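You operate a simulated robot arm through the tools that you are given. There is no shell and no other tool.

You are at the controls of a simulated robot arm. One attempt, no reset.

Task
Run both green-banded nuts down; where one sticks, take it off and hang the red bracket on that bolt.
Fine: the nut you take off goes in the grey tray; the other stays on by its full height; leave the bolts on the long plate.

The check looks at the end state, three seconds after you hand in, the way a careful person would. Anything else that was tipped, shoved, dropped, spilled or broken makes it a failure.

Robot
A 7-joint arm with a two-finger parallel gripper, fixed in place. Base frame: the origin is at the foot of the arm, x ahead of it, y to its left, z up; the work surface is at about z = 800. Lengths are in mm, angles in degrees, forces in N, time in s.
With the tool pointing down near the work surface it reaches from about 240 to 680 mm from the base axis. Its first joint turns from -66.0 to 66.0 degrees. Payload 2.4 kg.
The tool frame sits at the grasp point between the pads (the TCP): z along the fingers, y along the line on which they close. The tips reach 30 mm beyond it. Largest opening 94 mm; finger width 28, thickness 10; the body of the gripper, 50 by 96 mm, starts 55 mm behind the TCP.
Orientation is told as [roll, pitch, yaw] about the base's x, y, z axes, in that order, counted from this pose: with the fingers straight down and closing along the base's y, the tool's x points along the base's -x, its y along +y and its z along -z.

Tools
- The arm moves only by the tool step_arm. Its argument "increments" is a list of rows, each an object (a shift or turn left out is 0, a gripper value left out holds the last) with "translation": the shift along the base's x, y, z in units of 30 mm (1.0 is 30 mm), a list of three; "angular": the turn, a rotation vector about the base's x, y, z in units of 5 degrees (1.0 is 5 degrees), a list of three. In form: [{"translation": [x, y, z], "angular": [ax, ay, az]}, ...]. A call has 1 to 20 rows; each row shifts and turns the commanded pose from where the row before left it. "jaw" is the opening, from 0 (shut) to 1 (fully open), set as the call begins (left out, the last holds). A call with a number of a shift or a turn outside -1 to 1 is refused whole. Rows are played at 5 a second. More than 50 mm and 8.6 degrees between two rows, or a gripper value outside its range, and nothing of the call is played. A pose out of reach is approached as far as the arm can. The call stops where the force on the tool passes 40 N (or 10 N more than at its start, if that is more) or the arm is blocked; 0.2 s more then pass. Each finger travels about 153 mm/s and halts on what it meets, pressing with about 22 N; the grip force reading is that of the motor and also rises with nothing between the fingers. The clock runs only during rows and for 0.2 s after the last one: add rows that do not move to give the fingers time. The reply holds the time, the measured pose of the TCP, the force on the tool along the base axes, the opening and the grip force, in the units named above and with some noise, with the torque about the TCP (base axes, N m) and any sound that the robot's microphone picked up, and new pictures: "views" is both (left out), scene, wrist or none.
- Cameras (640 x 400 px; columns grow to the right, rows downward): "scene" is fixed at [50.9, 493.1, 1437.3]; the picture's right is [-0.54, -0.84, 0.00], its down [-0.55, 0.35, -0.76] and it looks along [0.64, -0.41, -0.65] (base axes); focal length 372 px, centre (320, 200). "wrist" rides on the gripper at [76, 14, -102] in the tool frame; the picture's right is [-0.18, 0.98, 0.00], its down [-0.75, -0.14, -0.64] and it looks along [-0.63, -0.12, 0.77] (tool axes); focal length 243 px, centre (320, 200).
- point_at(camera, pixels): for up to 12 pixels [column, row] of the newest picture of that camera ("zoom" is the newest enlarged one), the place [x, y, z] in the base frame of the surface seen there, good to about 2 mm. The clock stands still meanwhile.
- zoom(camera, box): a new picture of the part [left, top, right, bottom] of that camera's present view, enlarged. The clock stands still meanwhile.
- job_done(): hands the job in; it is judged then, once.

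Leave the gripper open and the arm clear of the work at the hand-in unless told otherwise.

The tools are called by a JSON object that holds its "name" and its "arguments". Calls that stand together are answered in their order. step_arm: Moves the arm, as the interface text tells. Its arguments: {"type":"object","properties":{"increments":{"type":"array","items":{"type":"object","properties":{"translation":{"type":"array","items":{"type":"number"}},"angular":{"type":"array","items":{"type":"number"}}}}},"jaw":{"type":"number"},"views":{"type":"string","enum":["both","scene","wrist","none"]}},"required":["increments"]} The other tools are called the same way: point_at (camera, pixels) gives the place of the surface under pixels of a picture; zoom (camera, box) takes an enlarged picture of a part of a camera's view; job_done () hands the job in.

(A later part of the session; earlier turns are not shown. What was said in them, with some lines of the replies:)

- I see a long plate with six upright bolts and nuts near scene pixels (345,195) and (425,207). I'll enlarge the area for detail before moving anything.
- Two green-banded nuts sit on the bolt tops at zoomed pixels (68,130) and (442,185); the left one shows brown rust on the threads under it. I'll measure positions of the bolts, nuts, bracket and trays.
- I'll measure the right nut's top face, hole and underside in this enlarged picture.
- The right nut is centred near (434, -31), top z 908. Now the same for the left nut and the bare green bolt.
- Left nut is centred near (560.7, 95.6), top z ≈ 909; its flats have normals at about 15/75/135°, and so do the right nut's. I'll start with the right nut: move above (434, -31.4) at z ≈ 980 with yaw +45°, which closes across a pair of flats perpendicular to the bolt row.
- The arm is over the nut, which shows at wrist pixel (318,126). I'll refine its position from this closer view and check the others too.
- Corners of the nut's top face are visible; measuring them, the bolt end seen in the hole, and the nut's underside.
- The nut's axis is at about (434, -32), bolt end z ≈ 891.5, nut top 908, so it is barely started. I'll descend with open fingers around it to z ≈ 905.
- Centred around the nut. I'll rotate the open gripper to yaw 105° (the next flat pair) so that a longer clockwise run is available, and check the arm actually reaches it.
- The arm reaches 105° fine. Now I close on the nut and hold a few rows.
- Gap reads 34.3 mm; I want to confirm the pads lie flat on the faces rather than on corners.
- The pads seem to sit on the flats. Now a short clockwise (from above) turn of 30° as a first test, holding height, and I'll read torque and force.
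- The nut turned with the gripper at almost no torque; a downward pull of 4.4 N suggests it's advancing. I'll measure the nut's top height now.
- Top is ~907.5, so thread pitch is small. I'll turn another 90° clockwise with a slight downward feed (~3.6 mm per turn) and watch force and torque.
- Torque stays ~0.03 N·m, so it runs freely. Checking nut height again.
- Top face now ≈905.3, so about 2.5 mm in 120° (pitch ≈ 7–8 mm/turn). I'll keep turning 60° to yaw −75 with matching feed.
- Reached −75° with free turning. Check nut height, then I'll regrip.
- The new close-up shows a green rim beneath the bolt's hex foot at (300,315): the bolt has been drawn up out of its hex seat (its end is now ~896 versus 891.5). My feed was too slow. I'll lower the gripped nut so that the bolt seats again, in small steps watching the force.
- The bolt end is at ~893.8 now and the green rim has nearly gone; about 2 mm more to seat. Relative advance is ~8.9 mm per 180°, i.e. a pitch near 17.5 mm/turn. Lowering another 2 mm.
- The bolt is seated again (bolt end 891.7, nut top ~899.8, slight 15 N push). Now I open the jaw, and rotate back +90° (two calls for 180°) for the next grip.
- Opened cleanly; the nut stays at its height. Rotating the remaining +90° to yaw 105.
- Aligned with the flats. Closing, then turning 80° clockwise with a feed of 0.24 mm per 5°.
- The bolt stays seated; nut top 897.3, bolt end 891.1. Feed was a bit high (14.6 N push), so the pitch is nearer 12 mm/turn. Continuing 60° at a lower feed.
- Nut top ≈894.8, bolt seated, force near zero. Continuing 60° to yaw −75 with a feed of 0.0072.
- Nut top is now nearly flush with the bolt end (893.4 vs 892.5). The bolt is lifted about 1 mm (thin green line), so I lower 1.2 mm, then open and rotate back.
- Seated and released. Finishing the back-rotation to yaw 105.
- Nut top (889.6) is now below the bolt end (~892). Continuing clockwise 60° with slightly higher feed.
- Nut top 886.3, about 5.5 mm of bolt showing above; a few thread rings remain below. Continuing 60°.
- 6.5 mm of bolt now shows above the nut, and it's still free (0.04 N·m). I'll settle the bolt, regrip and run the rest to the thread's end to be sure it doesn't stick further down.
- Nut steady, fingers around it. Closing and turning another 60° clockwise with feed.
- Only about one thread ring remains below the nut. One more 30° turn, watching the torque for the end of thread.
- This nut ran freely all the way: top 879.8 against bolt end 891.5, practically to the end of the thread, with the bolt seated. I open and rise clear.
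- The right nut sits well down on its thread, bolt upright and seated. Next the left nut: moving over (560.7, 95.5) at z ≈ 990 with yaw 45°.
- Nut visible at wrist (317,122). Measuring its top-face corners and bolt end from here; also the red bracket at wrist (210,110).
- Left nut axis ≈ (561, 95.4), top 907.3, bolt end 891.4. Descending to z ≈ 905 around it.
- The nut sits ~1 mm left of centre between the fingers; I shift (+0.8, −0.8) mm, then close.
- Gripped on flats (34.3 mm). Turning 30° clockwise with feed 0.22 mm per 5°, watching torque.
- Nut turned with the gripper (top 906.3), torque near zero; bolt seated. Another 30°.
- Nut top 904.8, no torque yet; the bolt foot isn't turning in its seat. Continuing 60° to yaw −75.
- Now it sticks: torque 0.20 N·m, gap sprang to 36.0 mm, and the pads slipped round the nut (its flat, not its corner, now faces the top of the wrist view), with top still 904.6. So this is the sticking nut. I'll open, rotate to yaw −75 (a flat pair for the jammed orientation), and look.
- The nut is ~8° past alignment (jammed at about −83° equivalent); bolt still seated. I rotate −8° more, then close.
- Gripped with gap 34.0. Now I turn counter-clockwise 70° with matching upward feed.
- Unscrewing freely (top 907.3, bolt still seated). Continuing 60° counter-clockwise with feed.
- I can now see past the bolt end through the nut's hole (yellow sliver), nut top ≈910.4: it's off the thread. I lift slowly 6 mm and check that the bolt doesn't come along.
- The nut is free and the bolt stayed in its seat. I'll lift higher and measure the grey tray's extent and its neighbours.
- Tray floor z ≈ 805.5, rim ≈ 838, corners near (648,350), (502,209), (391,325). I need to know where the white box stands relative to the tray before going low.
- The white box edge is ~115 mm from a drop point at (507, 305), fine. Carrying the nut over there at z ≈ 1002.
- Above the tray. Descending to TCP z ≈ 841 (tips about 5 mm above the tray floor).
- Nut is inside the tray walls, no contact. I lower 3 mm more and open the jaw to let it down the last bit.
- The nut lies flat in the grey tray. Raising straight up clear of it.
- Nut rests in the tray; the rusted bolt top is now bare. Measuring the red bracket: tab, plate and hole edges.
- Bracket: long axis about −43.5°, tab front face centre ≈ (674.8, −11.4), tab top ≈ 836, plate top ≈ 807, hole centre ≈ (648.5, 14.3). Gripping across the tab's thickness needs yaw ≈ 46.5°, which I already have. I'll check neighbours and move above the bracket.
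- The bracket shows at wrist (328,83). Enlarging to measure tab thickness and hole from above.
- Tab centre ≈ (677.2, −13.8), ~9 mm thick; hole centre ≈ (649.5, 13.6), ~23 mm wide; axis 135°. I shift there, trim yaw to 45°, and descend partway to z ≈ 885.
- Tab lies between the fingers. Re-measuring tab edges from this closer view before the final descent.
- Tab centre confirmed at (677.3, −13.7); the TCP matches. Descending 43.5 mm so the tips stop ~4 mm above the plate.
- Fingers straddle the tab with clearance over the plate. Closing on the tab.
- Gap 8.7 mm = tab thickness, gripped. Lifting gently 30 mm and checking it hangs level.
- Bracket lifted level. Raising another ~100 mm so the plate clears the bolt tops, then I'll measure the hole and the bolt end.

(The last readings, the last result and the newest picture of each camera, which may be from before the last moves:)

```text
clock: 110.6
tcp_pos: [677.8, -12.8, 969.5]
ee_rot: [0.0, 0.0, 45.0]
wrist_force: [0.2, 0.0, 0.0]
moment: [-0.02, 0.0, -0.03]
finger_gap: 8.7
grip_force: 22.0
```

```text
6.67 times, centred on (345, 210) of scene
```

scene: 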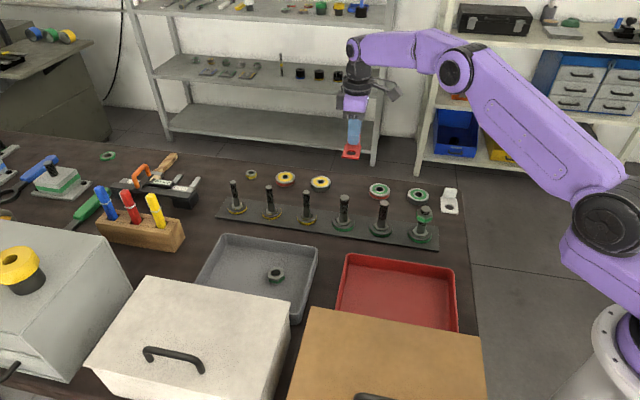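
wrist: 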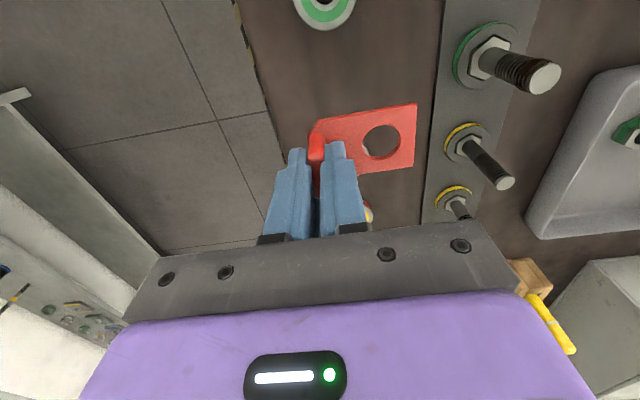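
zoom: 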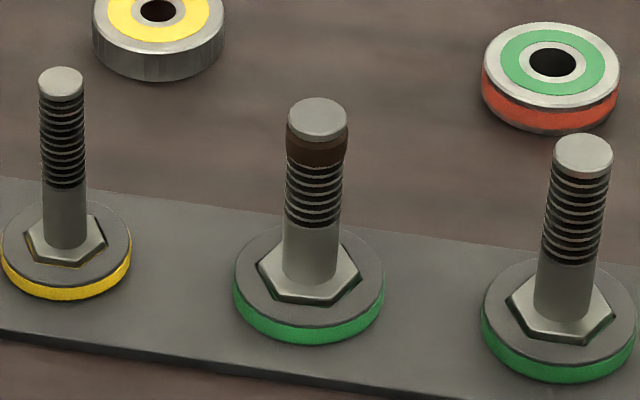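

Measuring the bolt end's rim in this picture, then re-enlarging the wrist view to measure the hole.

{"name": "point_at", "arguments": {"camera": "zoom", "pixels": [[292, 118], [343, 118], [320, 102], [316, 138], [318, 120], [293, 155], [342, 155], [318, 162], [262, 262], [355, 275], [305, 300], [310, 325]]}}

{"name": "zoom", "arguments": {"camera": "wrist", "box": [300, 90, 428, 180]}}

{"name": "point_at", "arguments": {"camera": "zoom", "pixels": [[415, 152], [308, 235], [484, 225], [375, 308], [330, 180], [472, 175], [310, 275], [470, 275], [545, 65], [535, 330], [125, 145], [115, 280]]}}

```text
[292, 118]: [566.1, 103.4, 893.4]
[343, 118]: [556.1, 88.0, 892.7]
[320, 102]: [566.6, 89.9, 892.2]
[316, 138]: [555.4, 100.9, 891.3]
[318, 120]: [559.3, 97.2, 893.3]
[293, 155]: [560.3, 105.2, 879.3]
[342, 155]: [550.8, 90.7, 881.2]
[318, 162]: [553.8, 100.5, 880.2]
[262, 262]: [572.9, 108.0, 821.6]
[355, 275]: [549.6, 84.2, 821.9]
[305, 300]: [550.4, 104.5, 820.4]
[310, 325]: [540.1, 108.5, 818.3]
```

```text
4.44 times, centred on (364, 135) of wrist
```

zoom: 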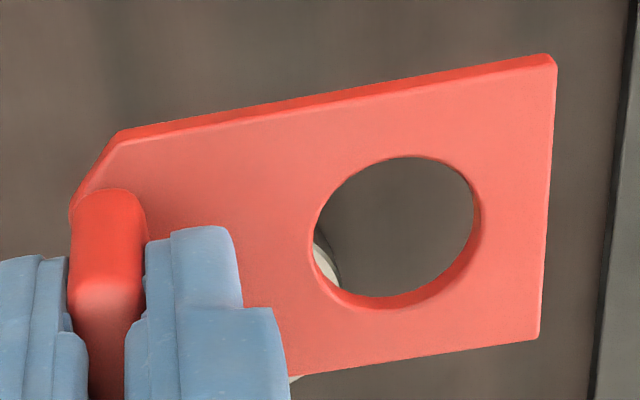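

```text
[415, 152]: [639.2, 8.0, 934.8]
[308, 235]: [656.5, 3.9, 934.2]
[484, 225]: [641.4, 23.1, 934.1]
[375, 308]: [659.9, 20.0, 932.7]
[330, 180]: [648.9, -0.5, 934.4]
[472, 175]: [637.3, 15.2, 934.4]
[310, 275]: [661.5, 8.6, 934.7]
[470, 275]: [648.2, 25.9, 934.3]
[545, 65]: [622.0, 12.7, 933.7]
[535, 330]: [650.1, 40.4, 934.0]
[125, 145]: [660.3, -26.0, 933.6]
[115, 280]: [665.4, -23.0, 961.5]
```

Hole centre now ≈ (649.1, 13.1), bolt axis ≈ (561.05, 95.5). Shift needed: (−88.0, +82.4) mm at this height.

{"name": "step_arm", "arguments": {"increments": [{"translation": [-0.489, 0.458, 0]}, {"translation": [-0.489, 0.458, 0]}, {"translation": [-0.489, 0.458, 0]}, {"translation": [-0.489, 0.458, 0]}, {"translation": [-0.489, 0.458, 0]}, {"translation": [-0.489, 0.457, 0]}, {}, {}], "views": "both"}}

{"name": "zoom", "arguments": {"camera": "wrist", "box": [300, 90, 428, 180]}}

{"name": "zoom", "arguments": {"camera": "scene", "box": [320, 150, 368, 220]}}

```text
clock: 112.4
tcp_pos: [589.8, 67.6, 969.7]
ee_rot: [0.0, 0.0, 45.1]
wrist_force: [-0.9, -0.8, 0.0]
moment: [-0.02, -0.03, 0.01]
finger_gap: 9.1
grip_force: 21.9
```

scene: 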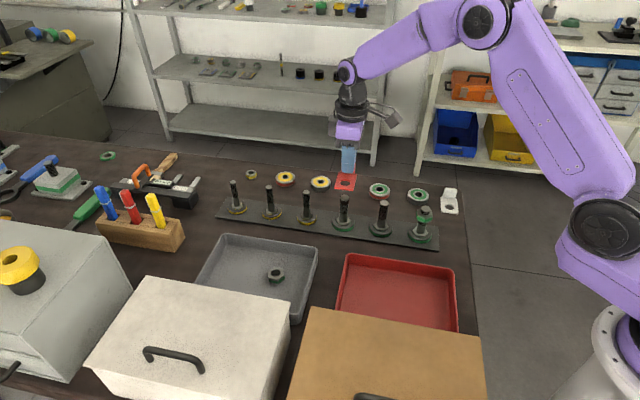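
wrist: 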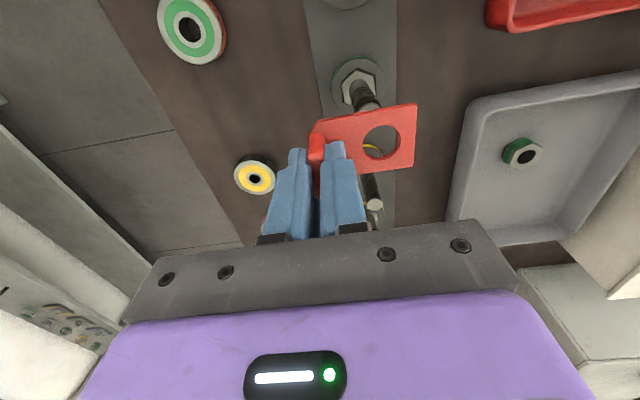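

```text
4.44 times, centred on (364, 135) of wrist
```

zoom: 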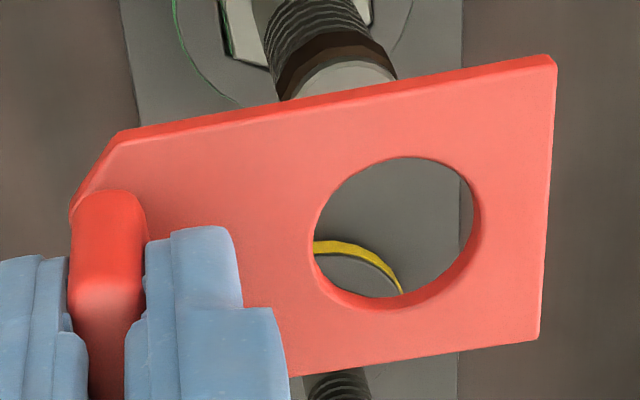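

```text
5.71 times, centred on (344, 185) of scene
```

zoom: 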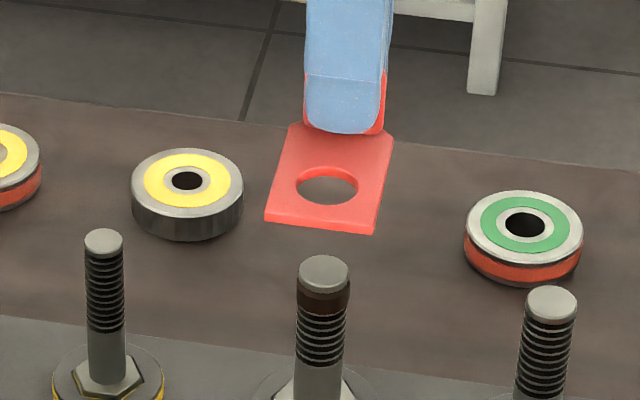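

Measuring the hole from the scene picture, then from the wrist, for a cross-check.

{"name": "point_at", "arguments": {"camera": "zoom", "pixels": [[291, 187], [362, 185], [329, 161], [324, 208], [303, 168], [352, 202], [300, 203], [355, 168], [301, 260], [347, 275], [324, 256], [322, 292]]}}

{"name": "zoom", "arguments": {"camera": "wrist", "box": [300, 90, 428, 180]}}

{"name": "point_at", "arguments": {"camera": "zoom", "pixels": [[415, 152], [308, 235], [484, 225], [375, 308], [330, 180], [472, 175], [310, 275], [470, 275], [545, 65], [535, 330], [125, 145], [340, 75]]}}

```text
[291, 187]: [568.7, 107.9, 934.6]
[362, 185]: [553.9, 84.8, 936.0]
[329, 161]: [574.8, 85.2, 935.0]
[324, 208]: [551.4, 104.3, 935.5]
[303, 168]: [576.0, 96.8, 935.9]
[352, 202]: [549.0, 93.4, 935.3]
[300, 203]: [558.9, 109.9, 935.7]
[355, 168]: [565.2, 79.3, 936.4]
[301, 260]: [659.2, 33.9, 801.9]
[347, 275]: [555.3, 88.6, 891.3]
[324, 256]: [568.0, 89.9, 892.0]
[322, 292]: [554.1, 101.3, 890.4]
```

```text
4.44 times, centred on (364, 135) of wrist
```

zoom: 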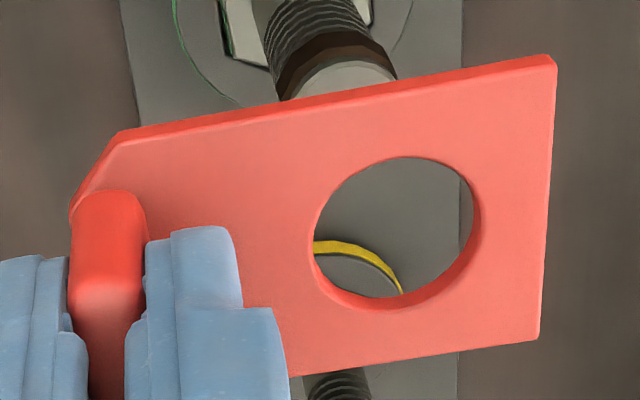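

```text
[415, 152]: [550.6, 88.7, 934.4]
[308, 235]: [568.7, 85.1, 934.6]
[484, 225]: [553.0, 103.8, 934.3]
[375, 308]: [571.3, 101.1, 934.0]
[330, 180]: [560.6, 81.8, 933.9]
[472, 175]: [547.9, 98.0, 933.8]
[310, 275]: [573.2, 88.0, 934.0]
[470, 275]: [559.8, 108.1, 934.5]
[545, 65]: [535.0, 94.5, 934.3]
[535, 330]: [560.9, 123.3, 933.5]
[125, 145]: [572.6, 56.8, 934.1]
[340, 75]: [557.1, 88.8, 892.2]
```

Both views put the hole within ~1 mm of the bolt axis (scene 562.2, 95.2; wrist 560.6, 94.3; bolt 561.05, 95.5). I nudge +0.5 mm in y and descend 30 mm, stopping just above the bolt end.

{"name": "step_arm", "arguments": {"increments": [{"translation": [0, 0.017, -0.4]}, {"translation": [0, 0, -0.4]}, {"translation": [0, 0, -0.2]}, {}, {}], "views": "both"}}

{"name": "zoom", "arguments": {"camera": "wrist", "box": [300, 90, 428, 180]}}

{"name": "zoom", "arguments": {"camera": "scene", "box": [320, 160, 368, 230]}}

```text
clock: 113.6
tcp_pos: [589.4, 70.0, 940.4]
ee_rot: [0.0, 0.1, 45.0]
wrist_force: [-0.9, -0.2, 0.2]
moment: [0.02, 0.0, 0.0]
finger_gap: 9.0
grip_force: 21.5
```

scene: 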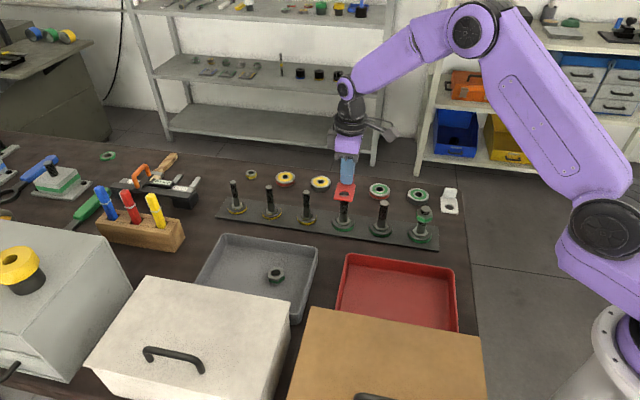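
wrist: 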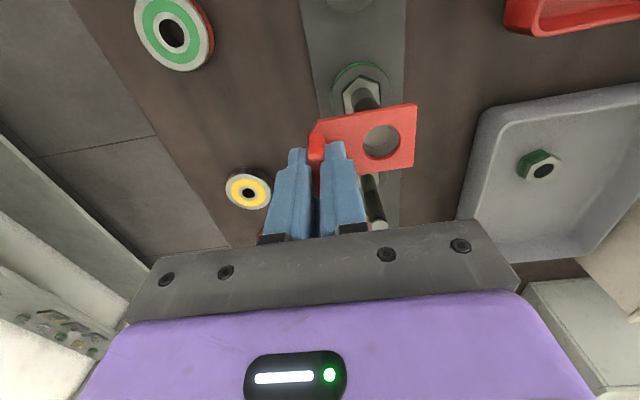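

```text
4.44 times, centred on (364, 135) of wrist
```

zoom: 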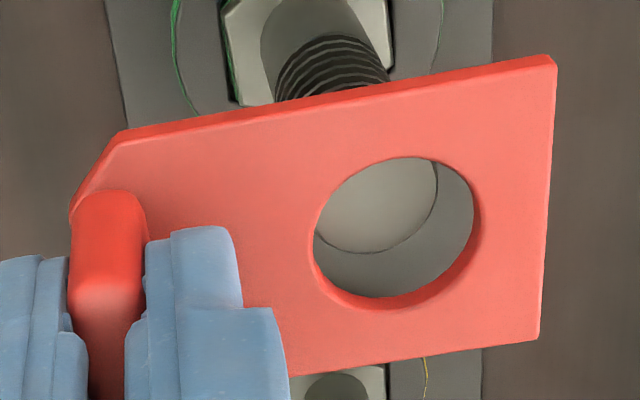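

```text
5.71 times, centred on (344, 195) of scene
```

zoom: 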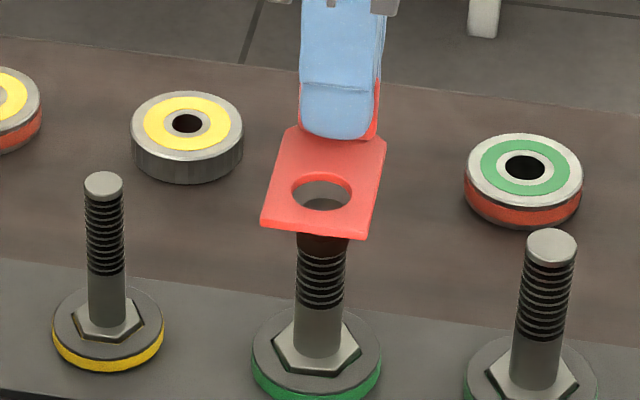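

The bolt end is visible through the hole, ~1 mm toward the tab side, well within the ~3 mm slack. I trim (+0.4, −0.4) mm and lower 18 mm to pass the bolt end, checking side forces.

{"name": "step_arm", "arguments": {"increments": [{"translation": [0.013, -0.013, -0.15]}, {"translation": [0, 0, -0.15]}, {"translation": [0, 0, -0.15]}, {"translation": [0, 0, -0.15]}, {}], "views": "both"}}

{"name": "zoom", "arguments": {"camera": "wrist", "box": [300, 90, 428, 180]}}

{"name": "zoom", "arguments": {"camera": "scene", "box": [320, 160, 368, 230]}}

```text
clock: 114.8
tcp_pos: [589.0, 67.8, 923.2]
ee_rot: [0.0, 0.1, 45.0]
wrist_force: [-0.3, -0.4, -0.5]
moment: [0.0, 0.0, -0.01]
finger_gap: 8.7
grip_force: 21.9
```

scene: 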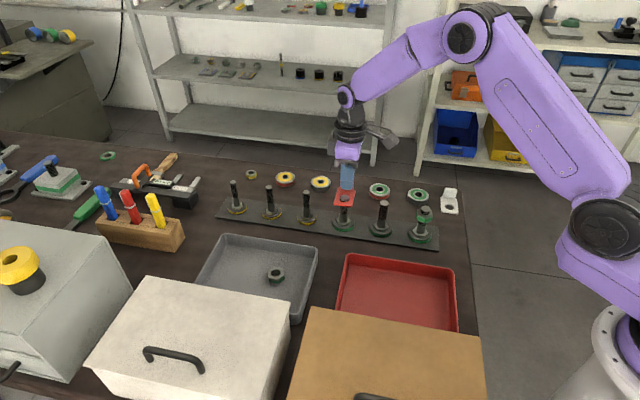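
wrist: 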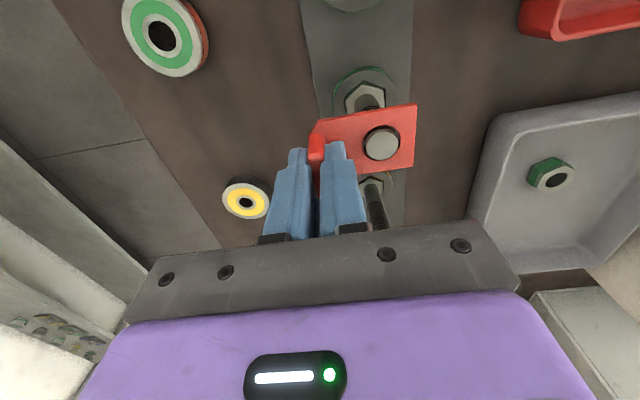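

```text
4.44 times, centred on (364, 135) of wrist
```

zoom: 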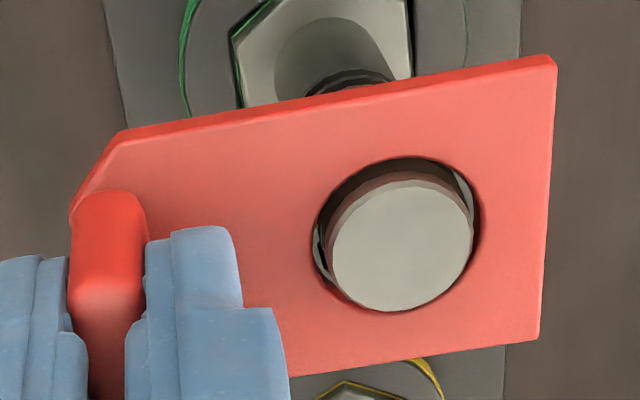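

```text
5.71 times, centred on (344, 195) of scene
```

zoom: 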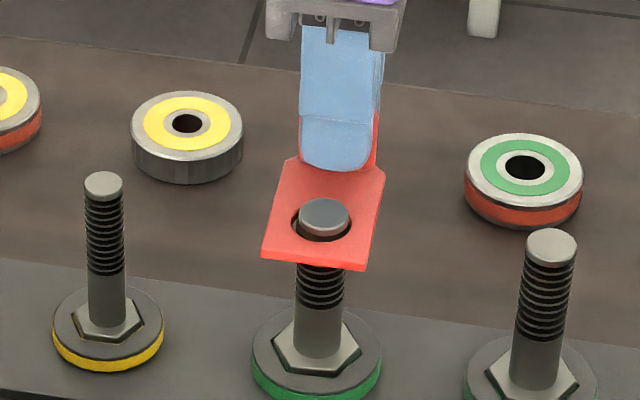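

The bolt end passed through with clearance all round and no side force. Lowering another 48 mm.

{"name": "step_arm", "arguments": {"increments": [{"translation": [0, 0, -0.2]}, {"translation": [0, 0, -0.2]}, {"translation": [0, 0, -0.2]}, {"translation": [0, 0, -0.2]}, {"translation": [0, 0, -0.2]}, {"translation": [0, 0, -0.2]}, {"translation": [0, 0, -0.2]}, {"translation": [0, 0, -0.2]}, {}], "views": "both"}}

{"name": "zoom", "arguments": {"camera": "scene", "box": [320, 170, 368, 240]}}

```text
clock: 116.8
tcp_pos: [589.6, 67.6, 873.3]
ee_rot: [0.1, 0.0, 45.0]
wrist_force: [0.4, -0.3, 0.6]
moment: [-0.03, -0.02, 0.01]
finger_gap: 8.8
grip_force: 22.3
```

scene: 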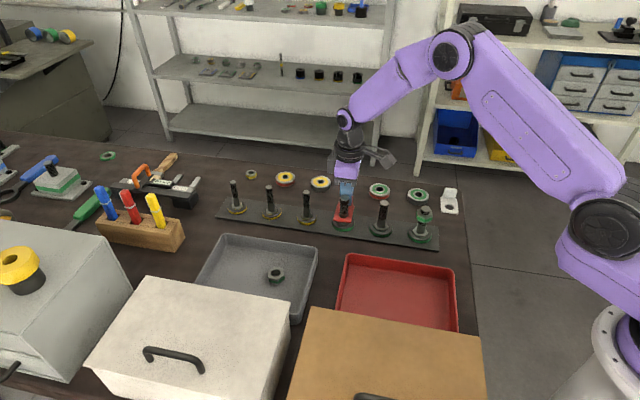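
wrist: 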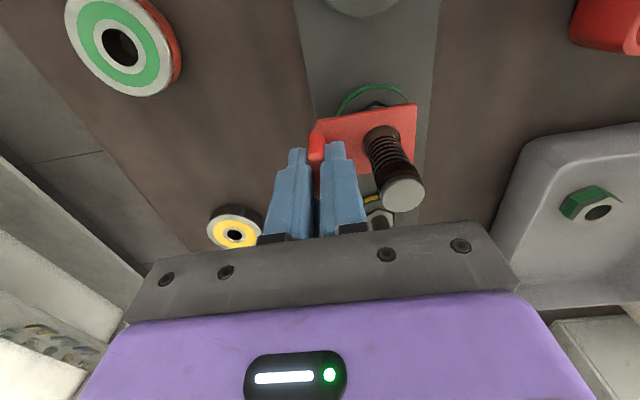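

```text
5.71 times, centred on (344, 205) of scene
```

zoom: 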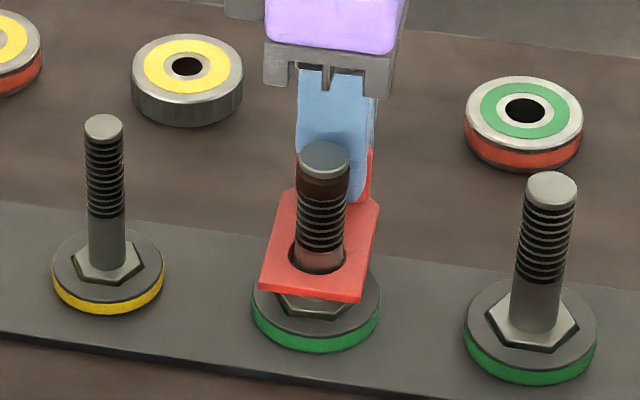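

The plate is ~10 mm above the hex foot, no forces. Lowering slowly 7.5 mm.

{"name": "step_arm", "arguments": {"increments": [{"translation": [0, 0, -0.05]}, {"translation": [0, 0, -0.05]}, {"translation": [0, 0, -0.05]}, {"translation": [0, 0, -0.05]}, {"translation": [0, 0, -0.05]}, {}], "views": "both"}}

{"name": "zoom", "arguments": {"camera": "scene", "box": [320, 170, 368, 240]}}

```text
clock: 118.2
tcp_pos: [590.2, 67.9, 868.8]
ee_rot: [0.0, -0.1, 45.0]
wrist_force: [-0.3, -0.2, -0.7]
moment: [0.01, 0.0, 0.0]
finger_gap: 8.7
grip_force: 22.2
```

scene: 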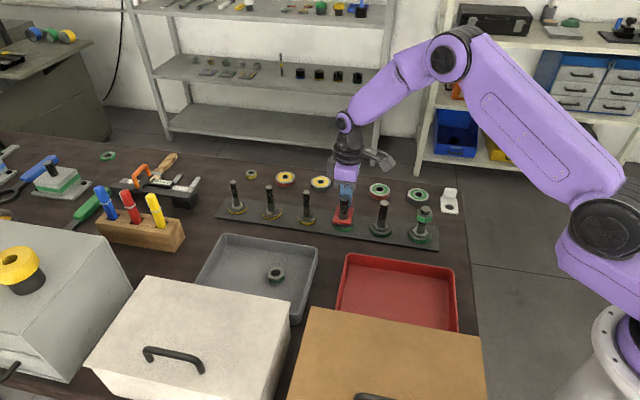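
wrist: 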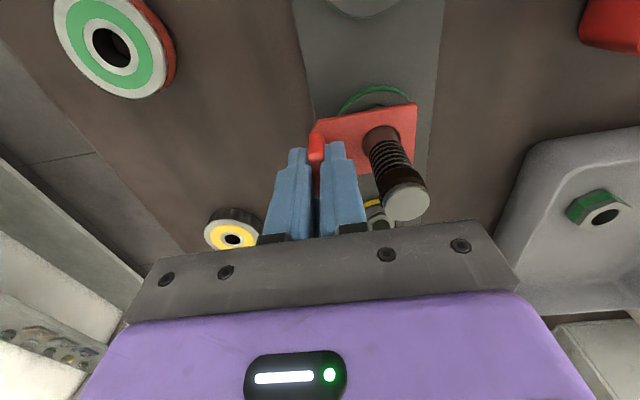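

```text
5.71 times, centred on (344, 205) of scene
```

zoom: 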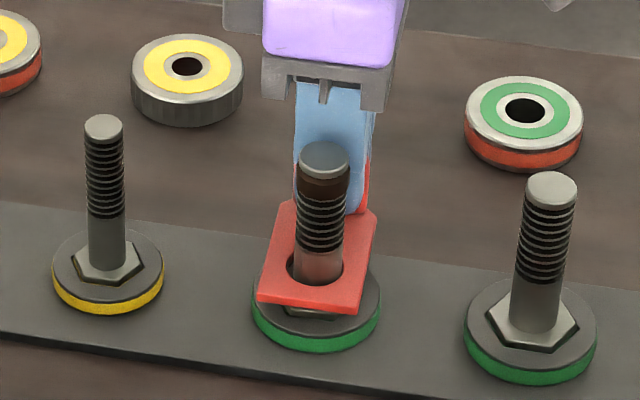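

Still free; the gap to the hex is a few mm. Lowering in 1 mm steps until contact shows.

{"name": "step_arm", "arguments": {"increments": [{"translation": [0, 0, -0.033]}, {"translation": [0, 0, -0.033]}, {"translation": [0, 0, -0.033]}, {}], "views": "none"}}

```text
clock: 119.2
tcp_pos: [589.7, 68.5, 864.5]
ee_rot: [-0.1, 0.1, 45.0]
wrist_force: [0.2, -0.2, 0.2]
moment: [0.0, 0.02, -0.02]
finger_gap: 9.0
grip_force: 21.8
```

No contact yet at 864.5. Another 3 mm in 1 mm steps.

{"name": "step_arm", "arguments": {"increments": [{"translation": [0, 0, -0.033]}, {"translation": [0, 0, -0.033]}, {"translation": [0, 0, -0.033]}, {}], "views": "both"}}

{"name": "zoom", "arguments": {"camera": "scene", "box": [320, 180, 368, 240]}}

```text
clock: 120.2
tcp_pos: [589.8, 70.0, 861.8]
ee_rot: [0.0, 0.0, 45.0]
wrist_force: [-0.7, 0.0, 3.1]
moment: [0.02, 0.08, 0.01]
finger_gap: 8.7
grip_force: 22.1
```

scene: 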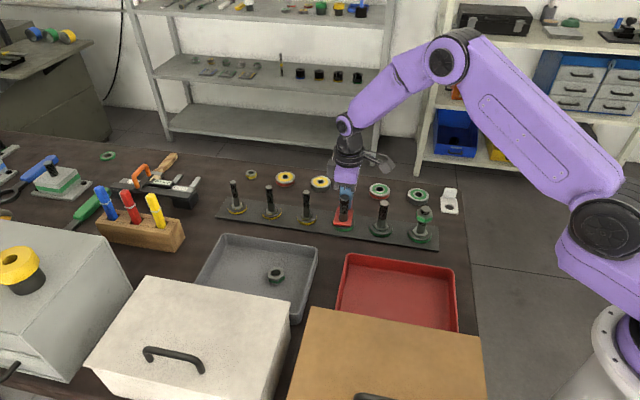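
wrist: 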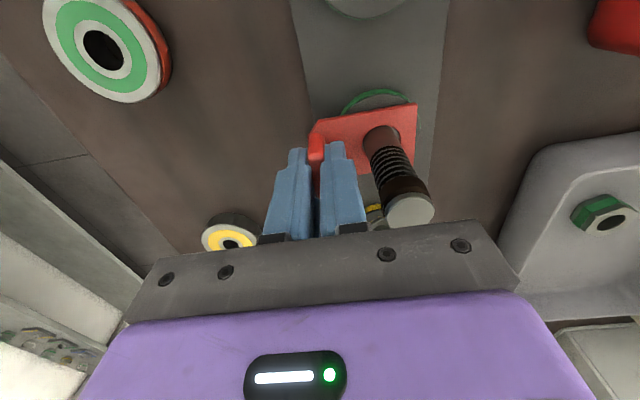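

```text
6.67 times, centred on (344, 210) of scene
```

zoom: 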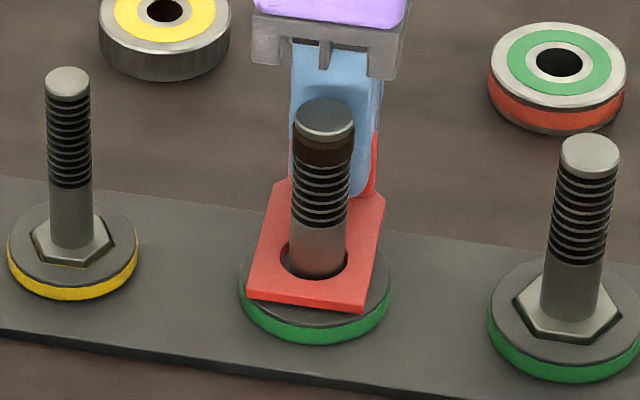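

Contact: 3.1 N up, the bracket lies on the hex foot. I open only to ~19 mm so the inner finger stays clear of the bolt.

{"name": "step_arm", "arguments": {"increments": [{}, {}, {}, {}], "jaw": 0.2, "views": "both"}}

{"name": "zoom", "arguments": {"camera": "scene", "box": [320, 180, 368, 240]}}

{"name": "zoom", "arguments": {"camera": "wrist", "box": [256, 90, 440, 240]}}

```text
clock: 121.2
tcp_pos: [588.7, 68.6, 861.6]
ee_rot: [0.0, 0.0, 45.0]
wrist_force: [-0.1, 0.0, 0.2]
moment: [-0.01, 0.03, -0.01]
finger_gap: 18.8
grip_force: 0.1
```

scene: 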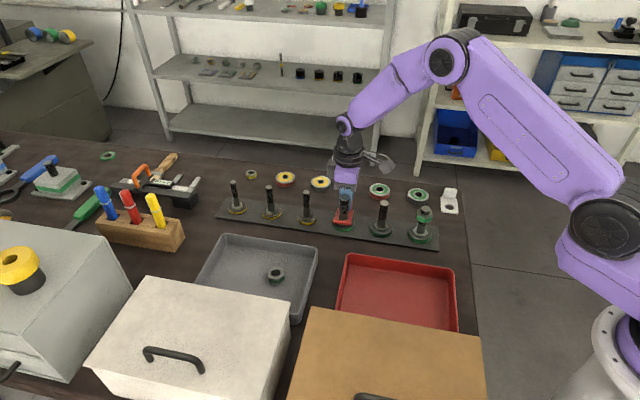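
wrist: 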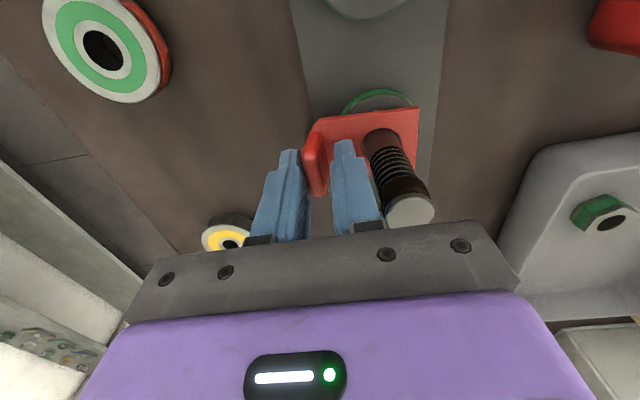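

```text
6.67 times, centred on (344, 210) of scene
```

zoom: 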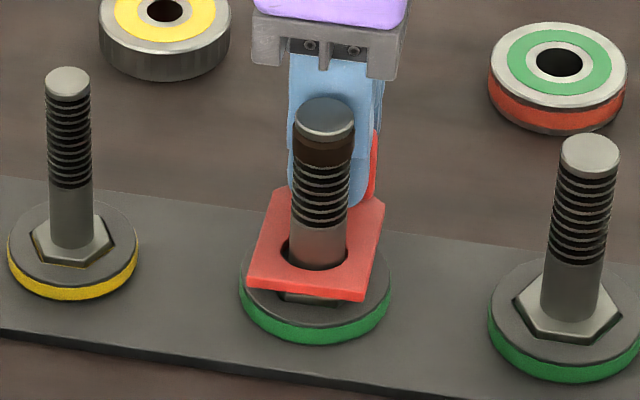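

```text
2.67 times, centred on (348, 165) of wrist
```

zoom: 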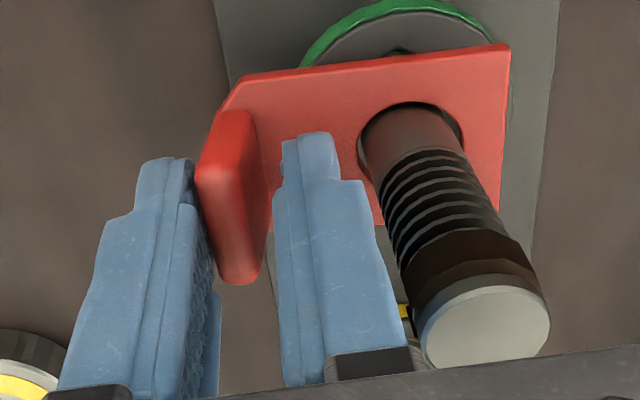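

Released; the bracket tilted slightly and its tab leans close to the outer finger. I'll move the gripper 4 mm outward (+x, −y) so neither finger touches, and let it settle.

{"name": "step_arm", "arguments": {"increments": [{"translation": [0.047, -0.047, 0]}, {"translation": [0.047, -0.047, 0]}, {}, {}], "views": "both"}}

{"name": "zoom", "arguments": {"camera": "scene", "box": [320, 180, 368, 240]}}

{"name": "zoom", "arguments": {"camera": "wrist", "box": [256, 90, 440, 240]}}

```text
clock: 122.2
tcp_pos: [592.1, 65.8, 859.9]
ee_rot: [0.0, -0.1, 45.0]
wrist_force: [0.1, 1.0, -1.0]
moment: [-0.01, 0.02, 0.0]
finger_gap: 18.7
grip_force: 0.0
```

scene: 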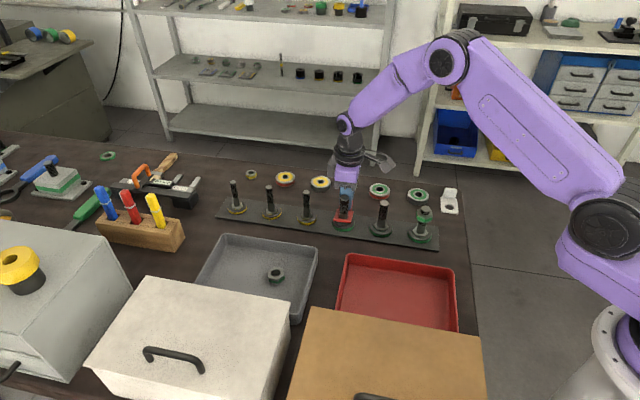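
wrist: 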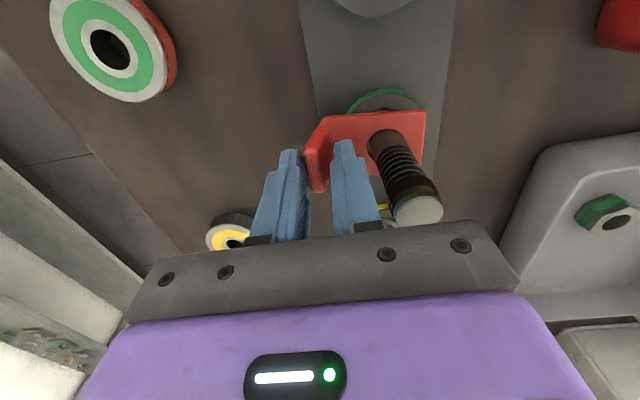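

```text
6.67 times, centred on (344, 210) of scene
```

zoom: 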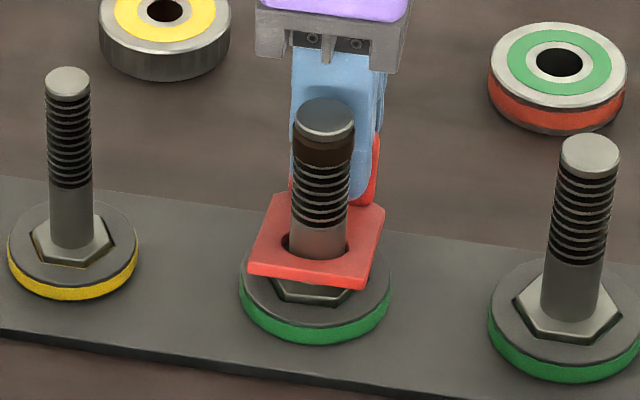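

```text
2.67 times, centred on (348, 165) of wrist
```

zoom: 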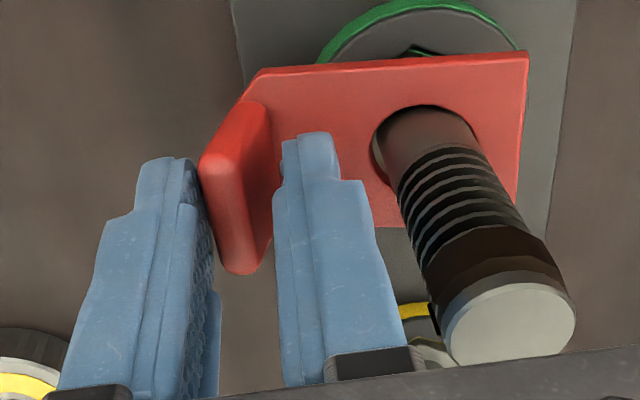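

The tab still leans on the outer finger. I ease outward another 3 mm to let it settle onto its own support gently.

{"name": "step_arm", "arguments": {"increments": [{"translation": [0.035, -0.035, 0]}, {"translation": [0.035, -0.035, 0]}, {}, {}], "jaw": 0.23, "views": "both"}}

{"name": "zoom", "arguments": {"camera": "scene", "box": [320, 180, 368, 240]}}

{"name": "zoom", "arguments": {"camera": "wrist", "box": [256, 90, 440, 240]}}

```text
clock: 123.2
tcp_pos: [594.1, 64.1, 861.4]
ee_rot: [-0.1, 0.0, 44.9]
wrist_force: [0.7, 0.0, -1.1]
moment: [0.0, -0.01, -0.01]
finger_gap: 21.4
grip_force: 0.1
```

scene: 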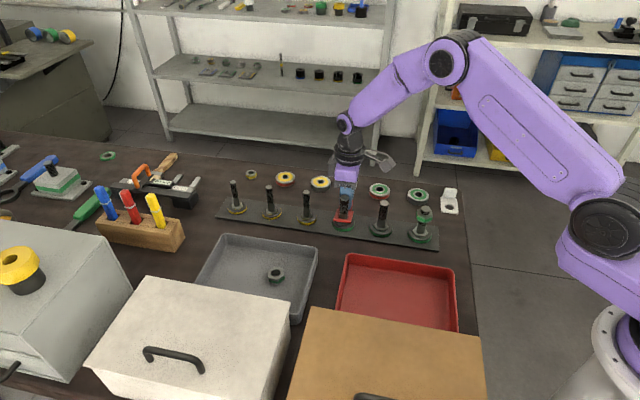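
wrist: 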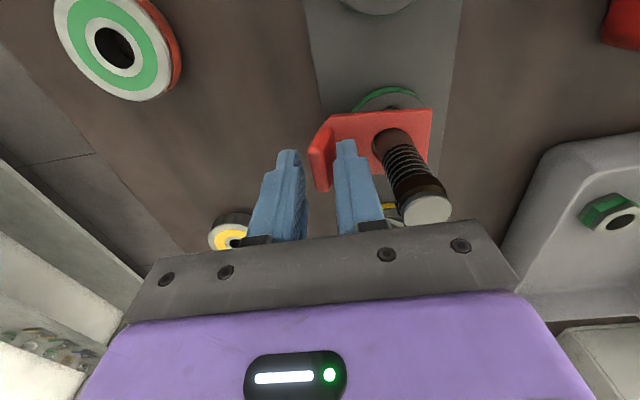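

```text
6.67 times, centred on (344, 210) of scene
```

zoom: 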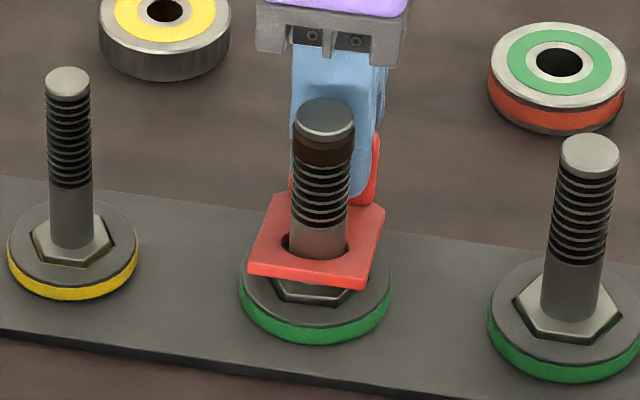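

```text
2.67 times, centred on (348, 165) of wrist
```

zoom: 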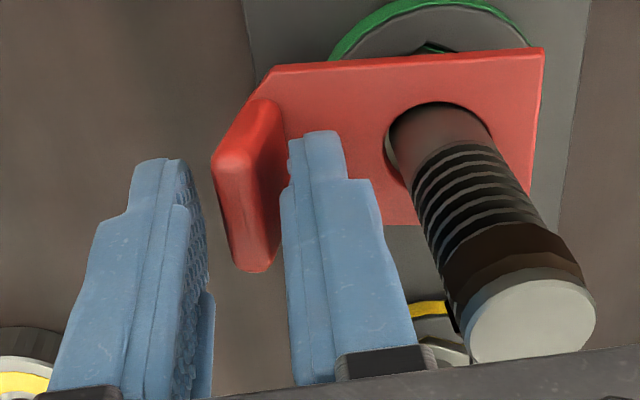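

The bracket has settled by itself (unchanged pose while the finger moved off), hole around the shaft, resting on foot and flange. Now rising slowly 12 mm and checking nothing drags.

{"name": "step_arm", "arguments": {"increments": [{"translation": [0, 0, 0.1]}, {"translation": [0, 0, 0.15]}, {"translation": [0, 0, 0.15]}, {}], "views": "both"}}

{"name": "zoom", "arguments": {"camera": "scene", "box": [320, 180, 368, 240]}}

```text
clock: 124.2
tcp_pos: [593.6, 64.1, 874.2]
ee_rot: [0.0, -0.1, 44.9]
wrist_force: [0.3, 0.3, 0.0]
moment: [-0.01, -0.01, 0.02]
finger_gap: 21.4
grip_force: 0.1
```

scene: 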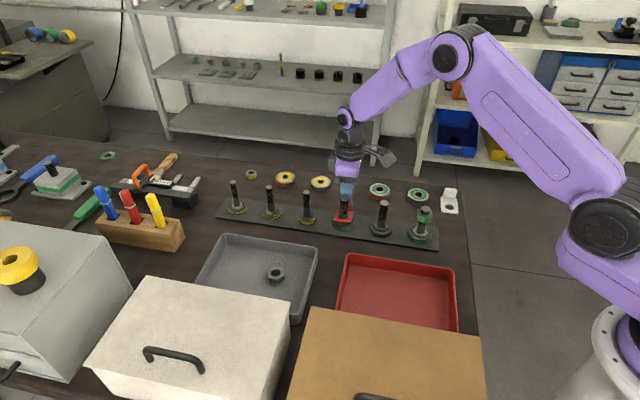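
wrist: 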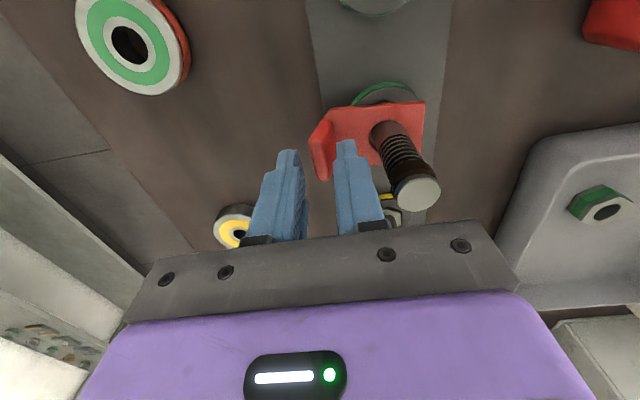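

```text
6.67 times, centred on (344, 210) of scene
```

zoom: 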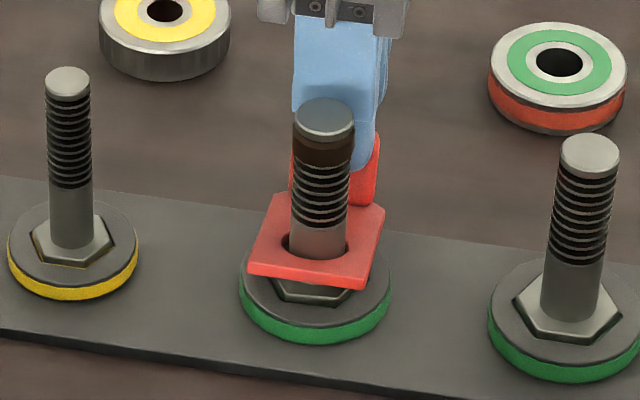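

Nothing drags; the bracket stays put. Rising well clear (another ~150 mm).

{"name": "step_arm", "arguments": {"increments": [{"translation": [0, 0, 0.4]}, {"translation": [0, 0, 0.6]}, {"translation": [0, 0, 1]}, {"translation": [0, 0, 1]}, {"translation": [0, 0, 1]}, {"translation": [0, 0, 1]}, {}], "views": "none"}}

{"name": "step_arm", "arguments": {"increments": [{"translation": [-1, -0.5, 0.5]}, {"translation": [-1, -0.5, 0.5]}, {"translation": [-1, -0.5, 0.5]}, {"translation": [-1, -0.5, 0.5]}, {"translation": [-1, -0.5, 0]}, {"translation": [-1, -0.5, 0]}, {}, {}], "jaw": 1, "views": "both"}}

{"name": "zoom", "arguments": {"camera": "scene", "box": [310, 165, 450, 250]}}

{"name": "zoom", "arguments": {"camera": "scene", "box": [190, 160, 360, 320]}}

```text
clock: 125.8
tcp_pos: [594.1, 63.7, 1024.7]
ee_rot: [0.0, 0.0, 45.0]
wrist_force: [0.2, 0.7, 0.7]
moment: [-0.01, -0.02, 0.0]
finger_gap: 21.5
grip_force: 0.0
```

```text
clock: 127.6
tcp_pos: [412.0, -25.5, 1084.2]
ee_rot: [0.0, 0.0, 45.1]
wrist_force: [-0.8, 0.0, 0.2]
moment: [-0.04, -0.02, -0.03]
finger_gap: 94.3
grip_force: 0.0
```

scene: 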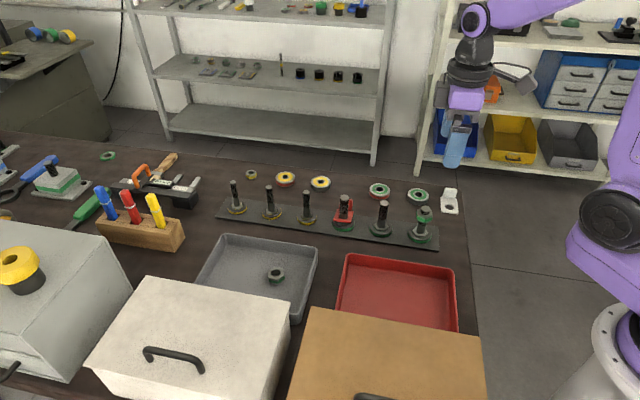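
wrist: 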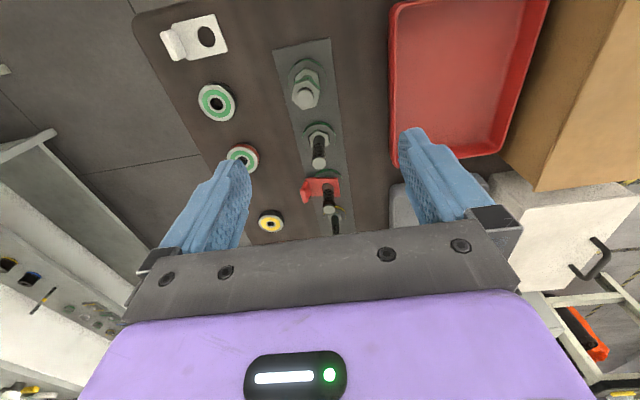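

```text
4.57 times, centred on (380, 208) of scene
```

zoom: 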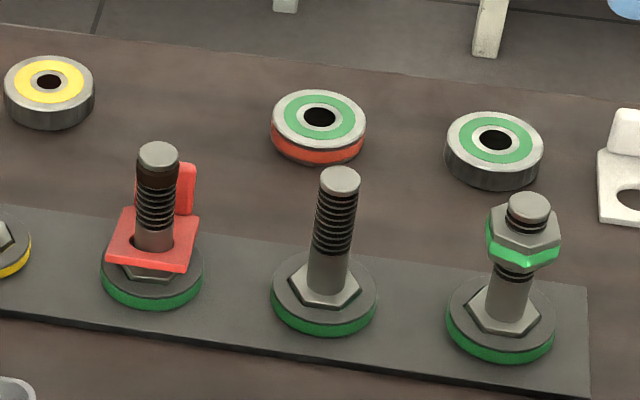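

```text
2.50 times, centred on (275, 240) of scene
```

zoom: 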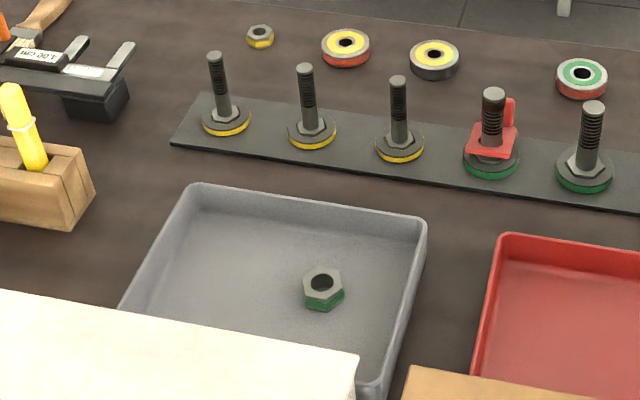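

Final check of the pictures:
- The right green-banded nut is run down, with about 11 mm of bolt showing above it.
- The sticking nut lies in the grey tray.
- The red bracket hangs on that nut's bolt.
- All six bolts stand on the long plate and nothing else moved.

The gripper is open and clear, so I'm handing in.

{"name": "job_done", "arguments": {}}

```text
The job is handed in.
```

I ran both green-banded nuts down. One stuck, so I took it off and hung the red bracket on its bolt. The job is handed in, but I haven't seen the check's result.

- **Right nut:** it ran down freely and stays on by its full height, with about 11 mm of bolt showing above it. One or two thread rings are still visible below it, so it isn't right at the end of the thread.
- **Left nut:** it jammed after about 70° of turning, on the bolt with the brown rust band. I unscrewed it and put it in the grey tray. It fell about 16 mm when I let go, because the fingertips reach the tray floor first, and it lies flat.
- **Red bracket:** it is on that bolt with the shaft through its hole. It rests tilted, tab side down, because its weight is on that side. It stayed put when I let go.
- **Bolts:** all six are upright on the long plate. The right bolt rose about 5 mm out of its seat on the first turns, because I was lowering the arm too slowly. I put it back, and it is seated now.

Nothing else looks moved in the last pictures, and the gripper is open and clear of the work.
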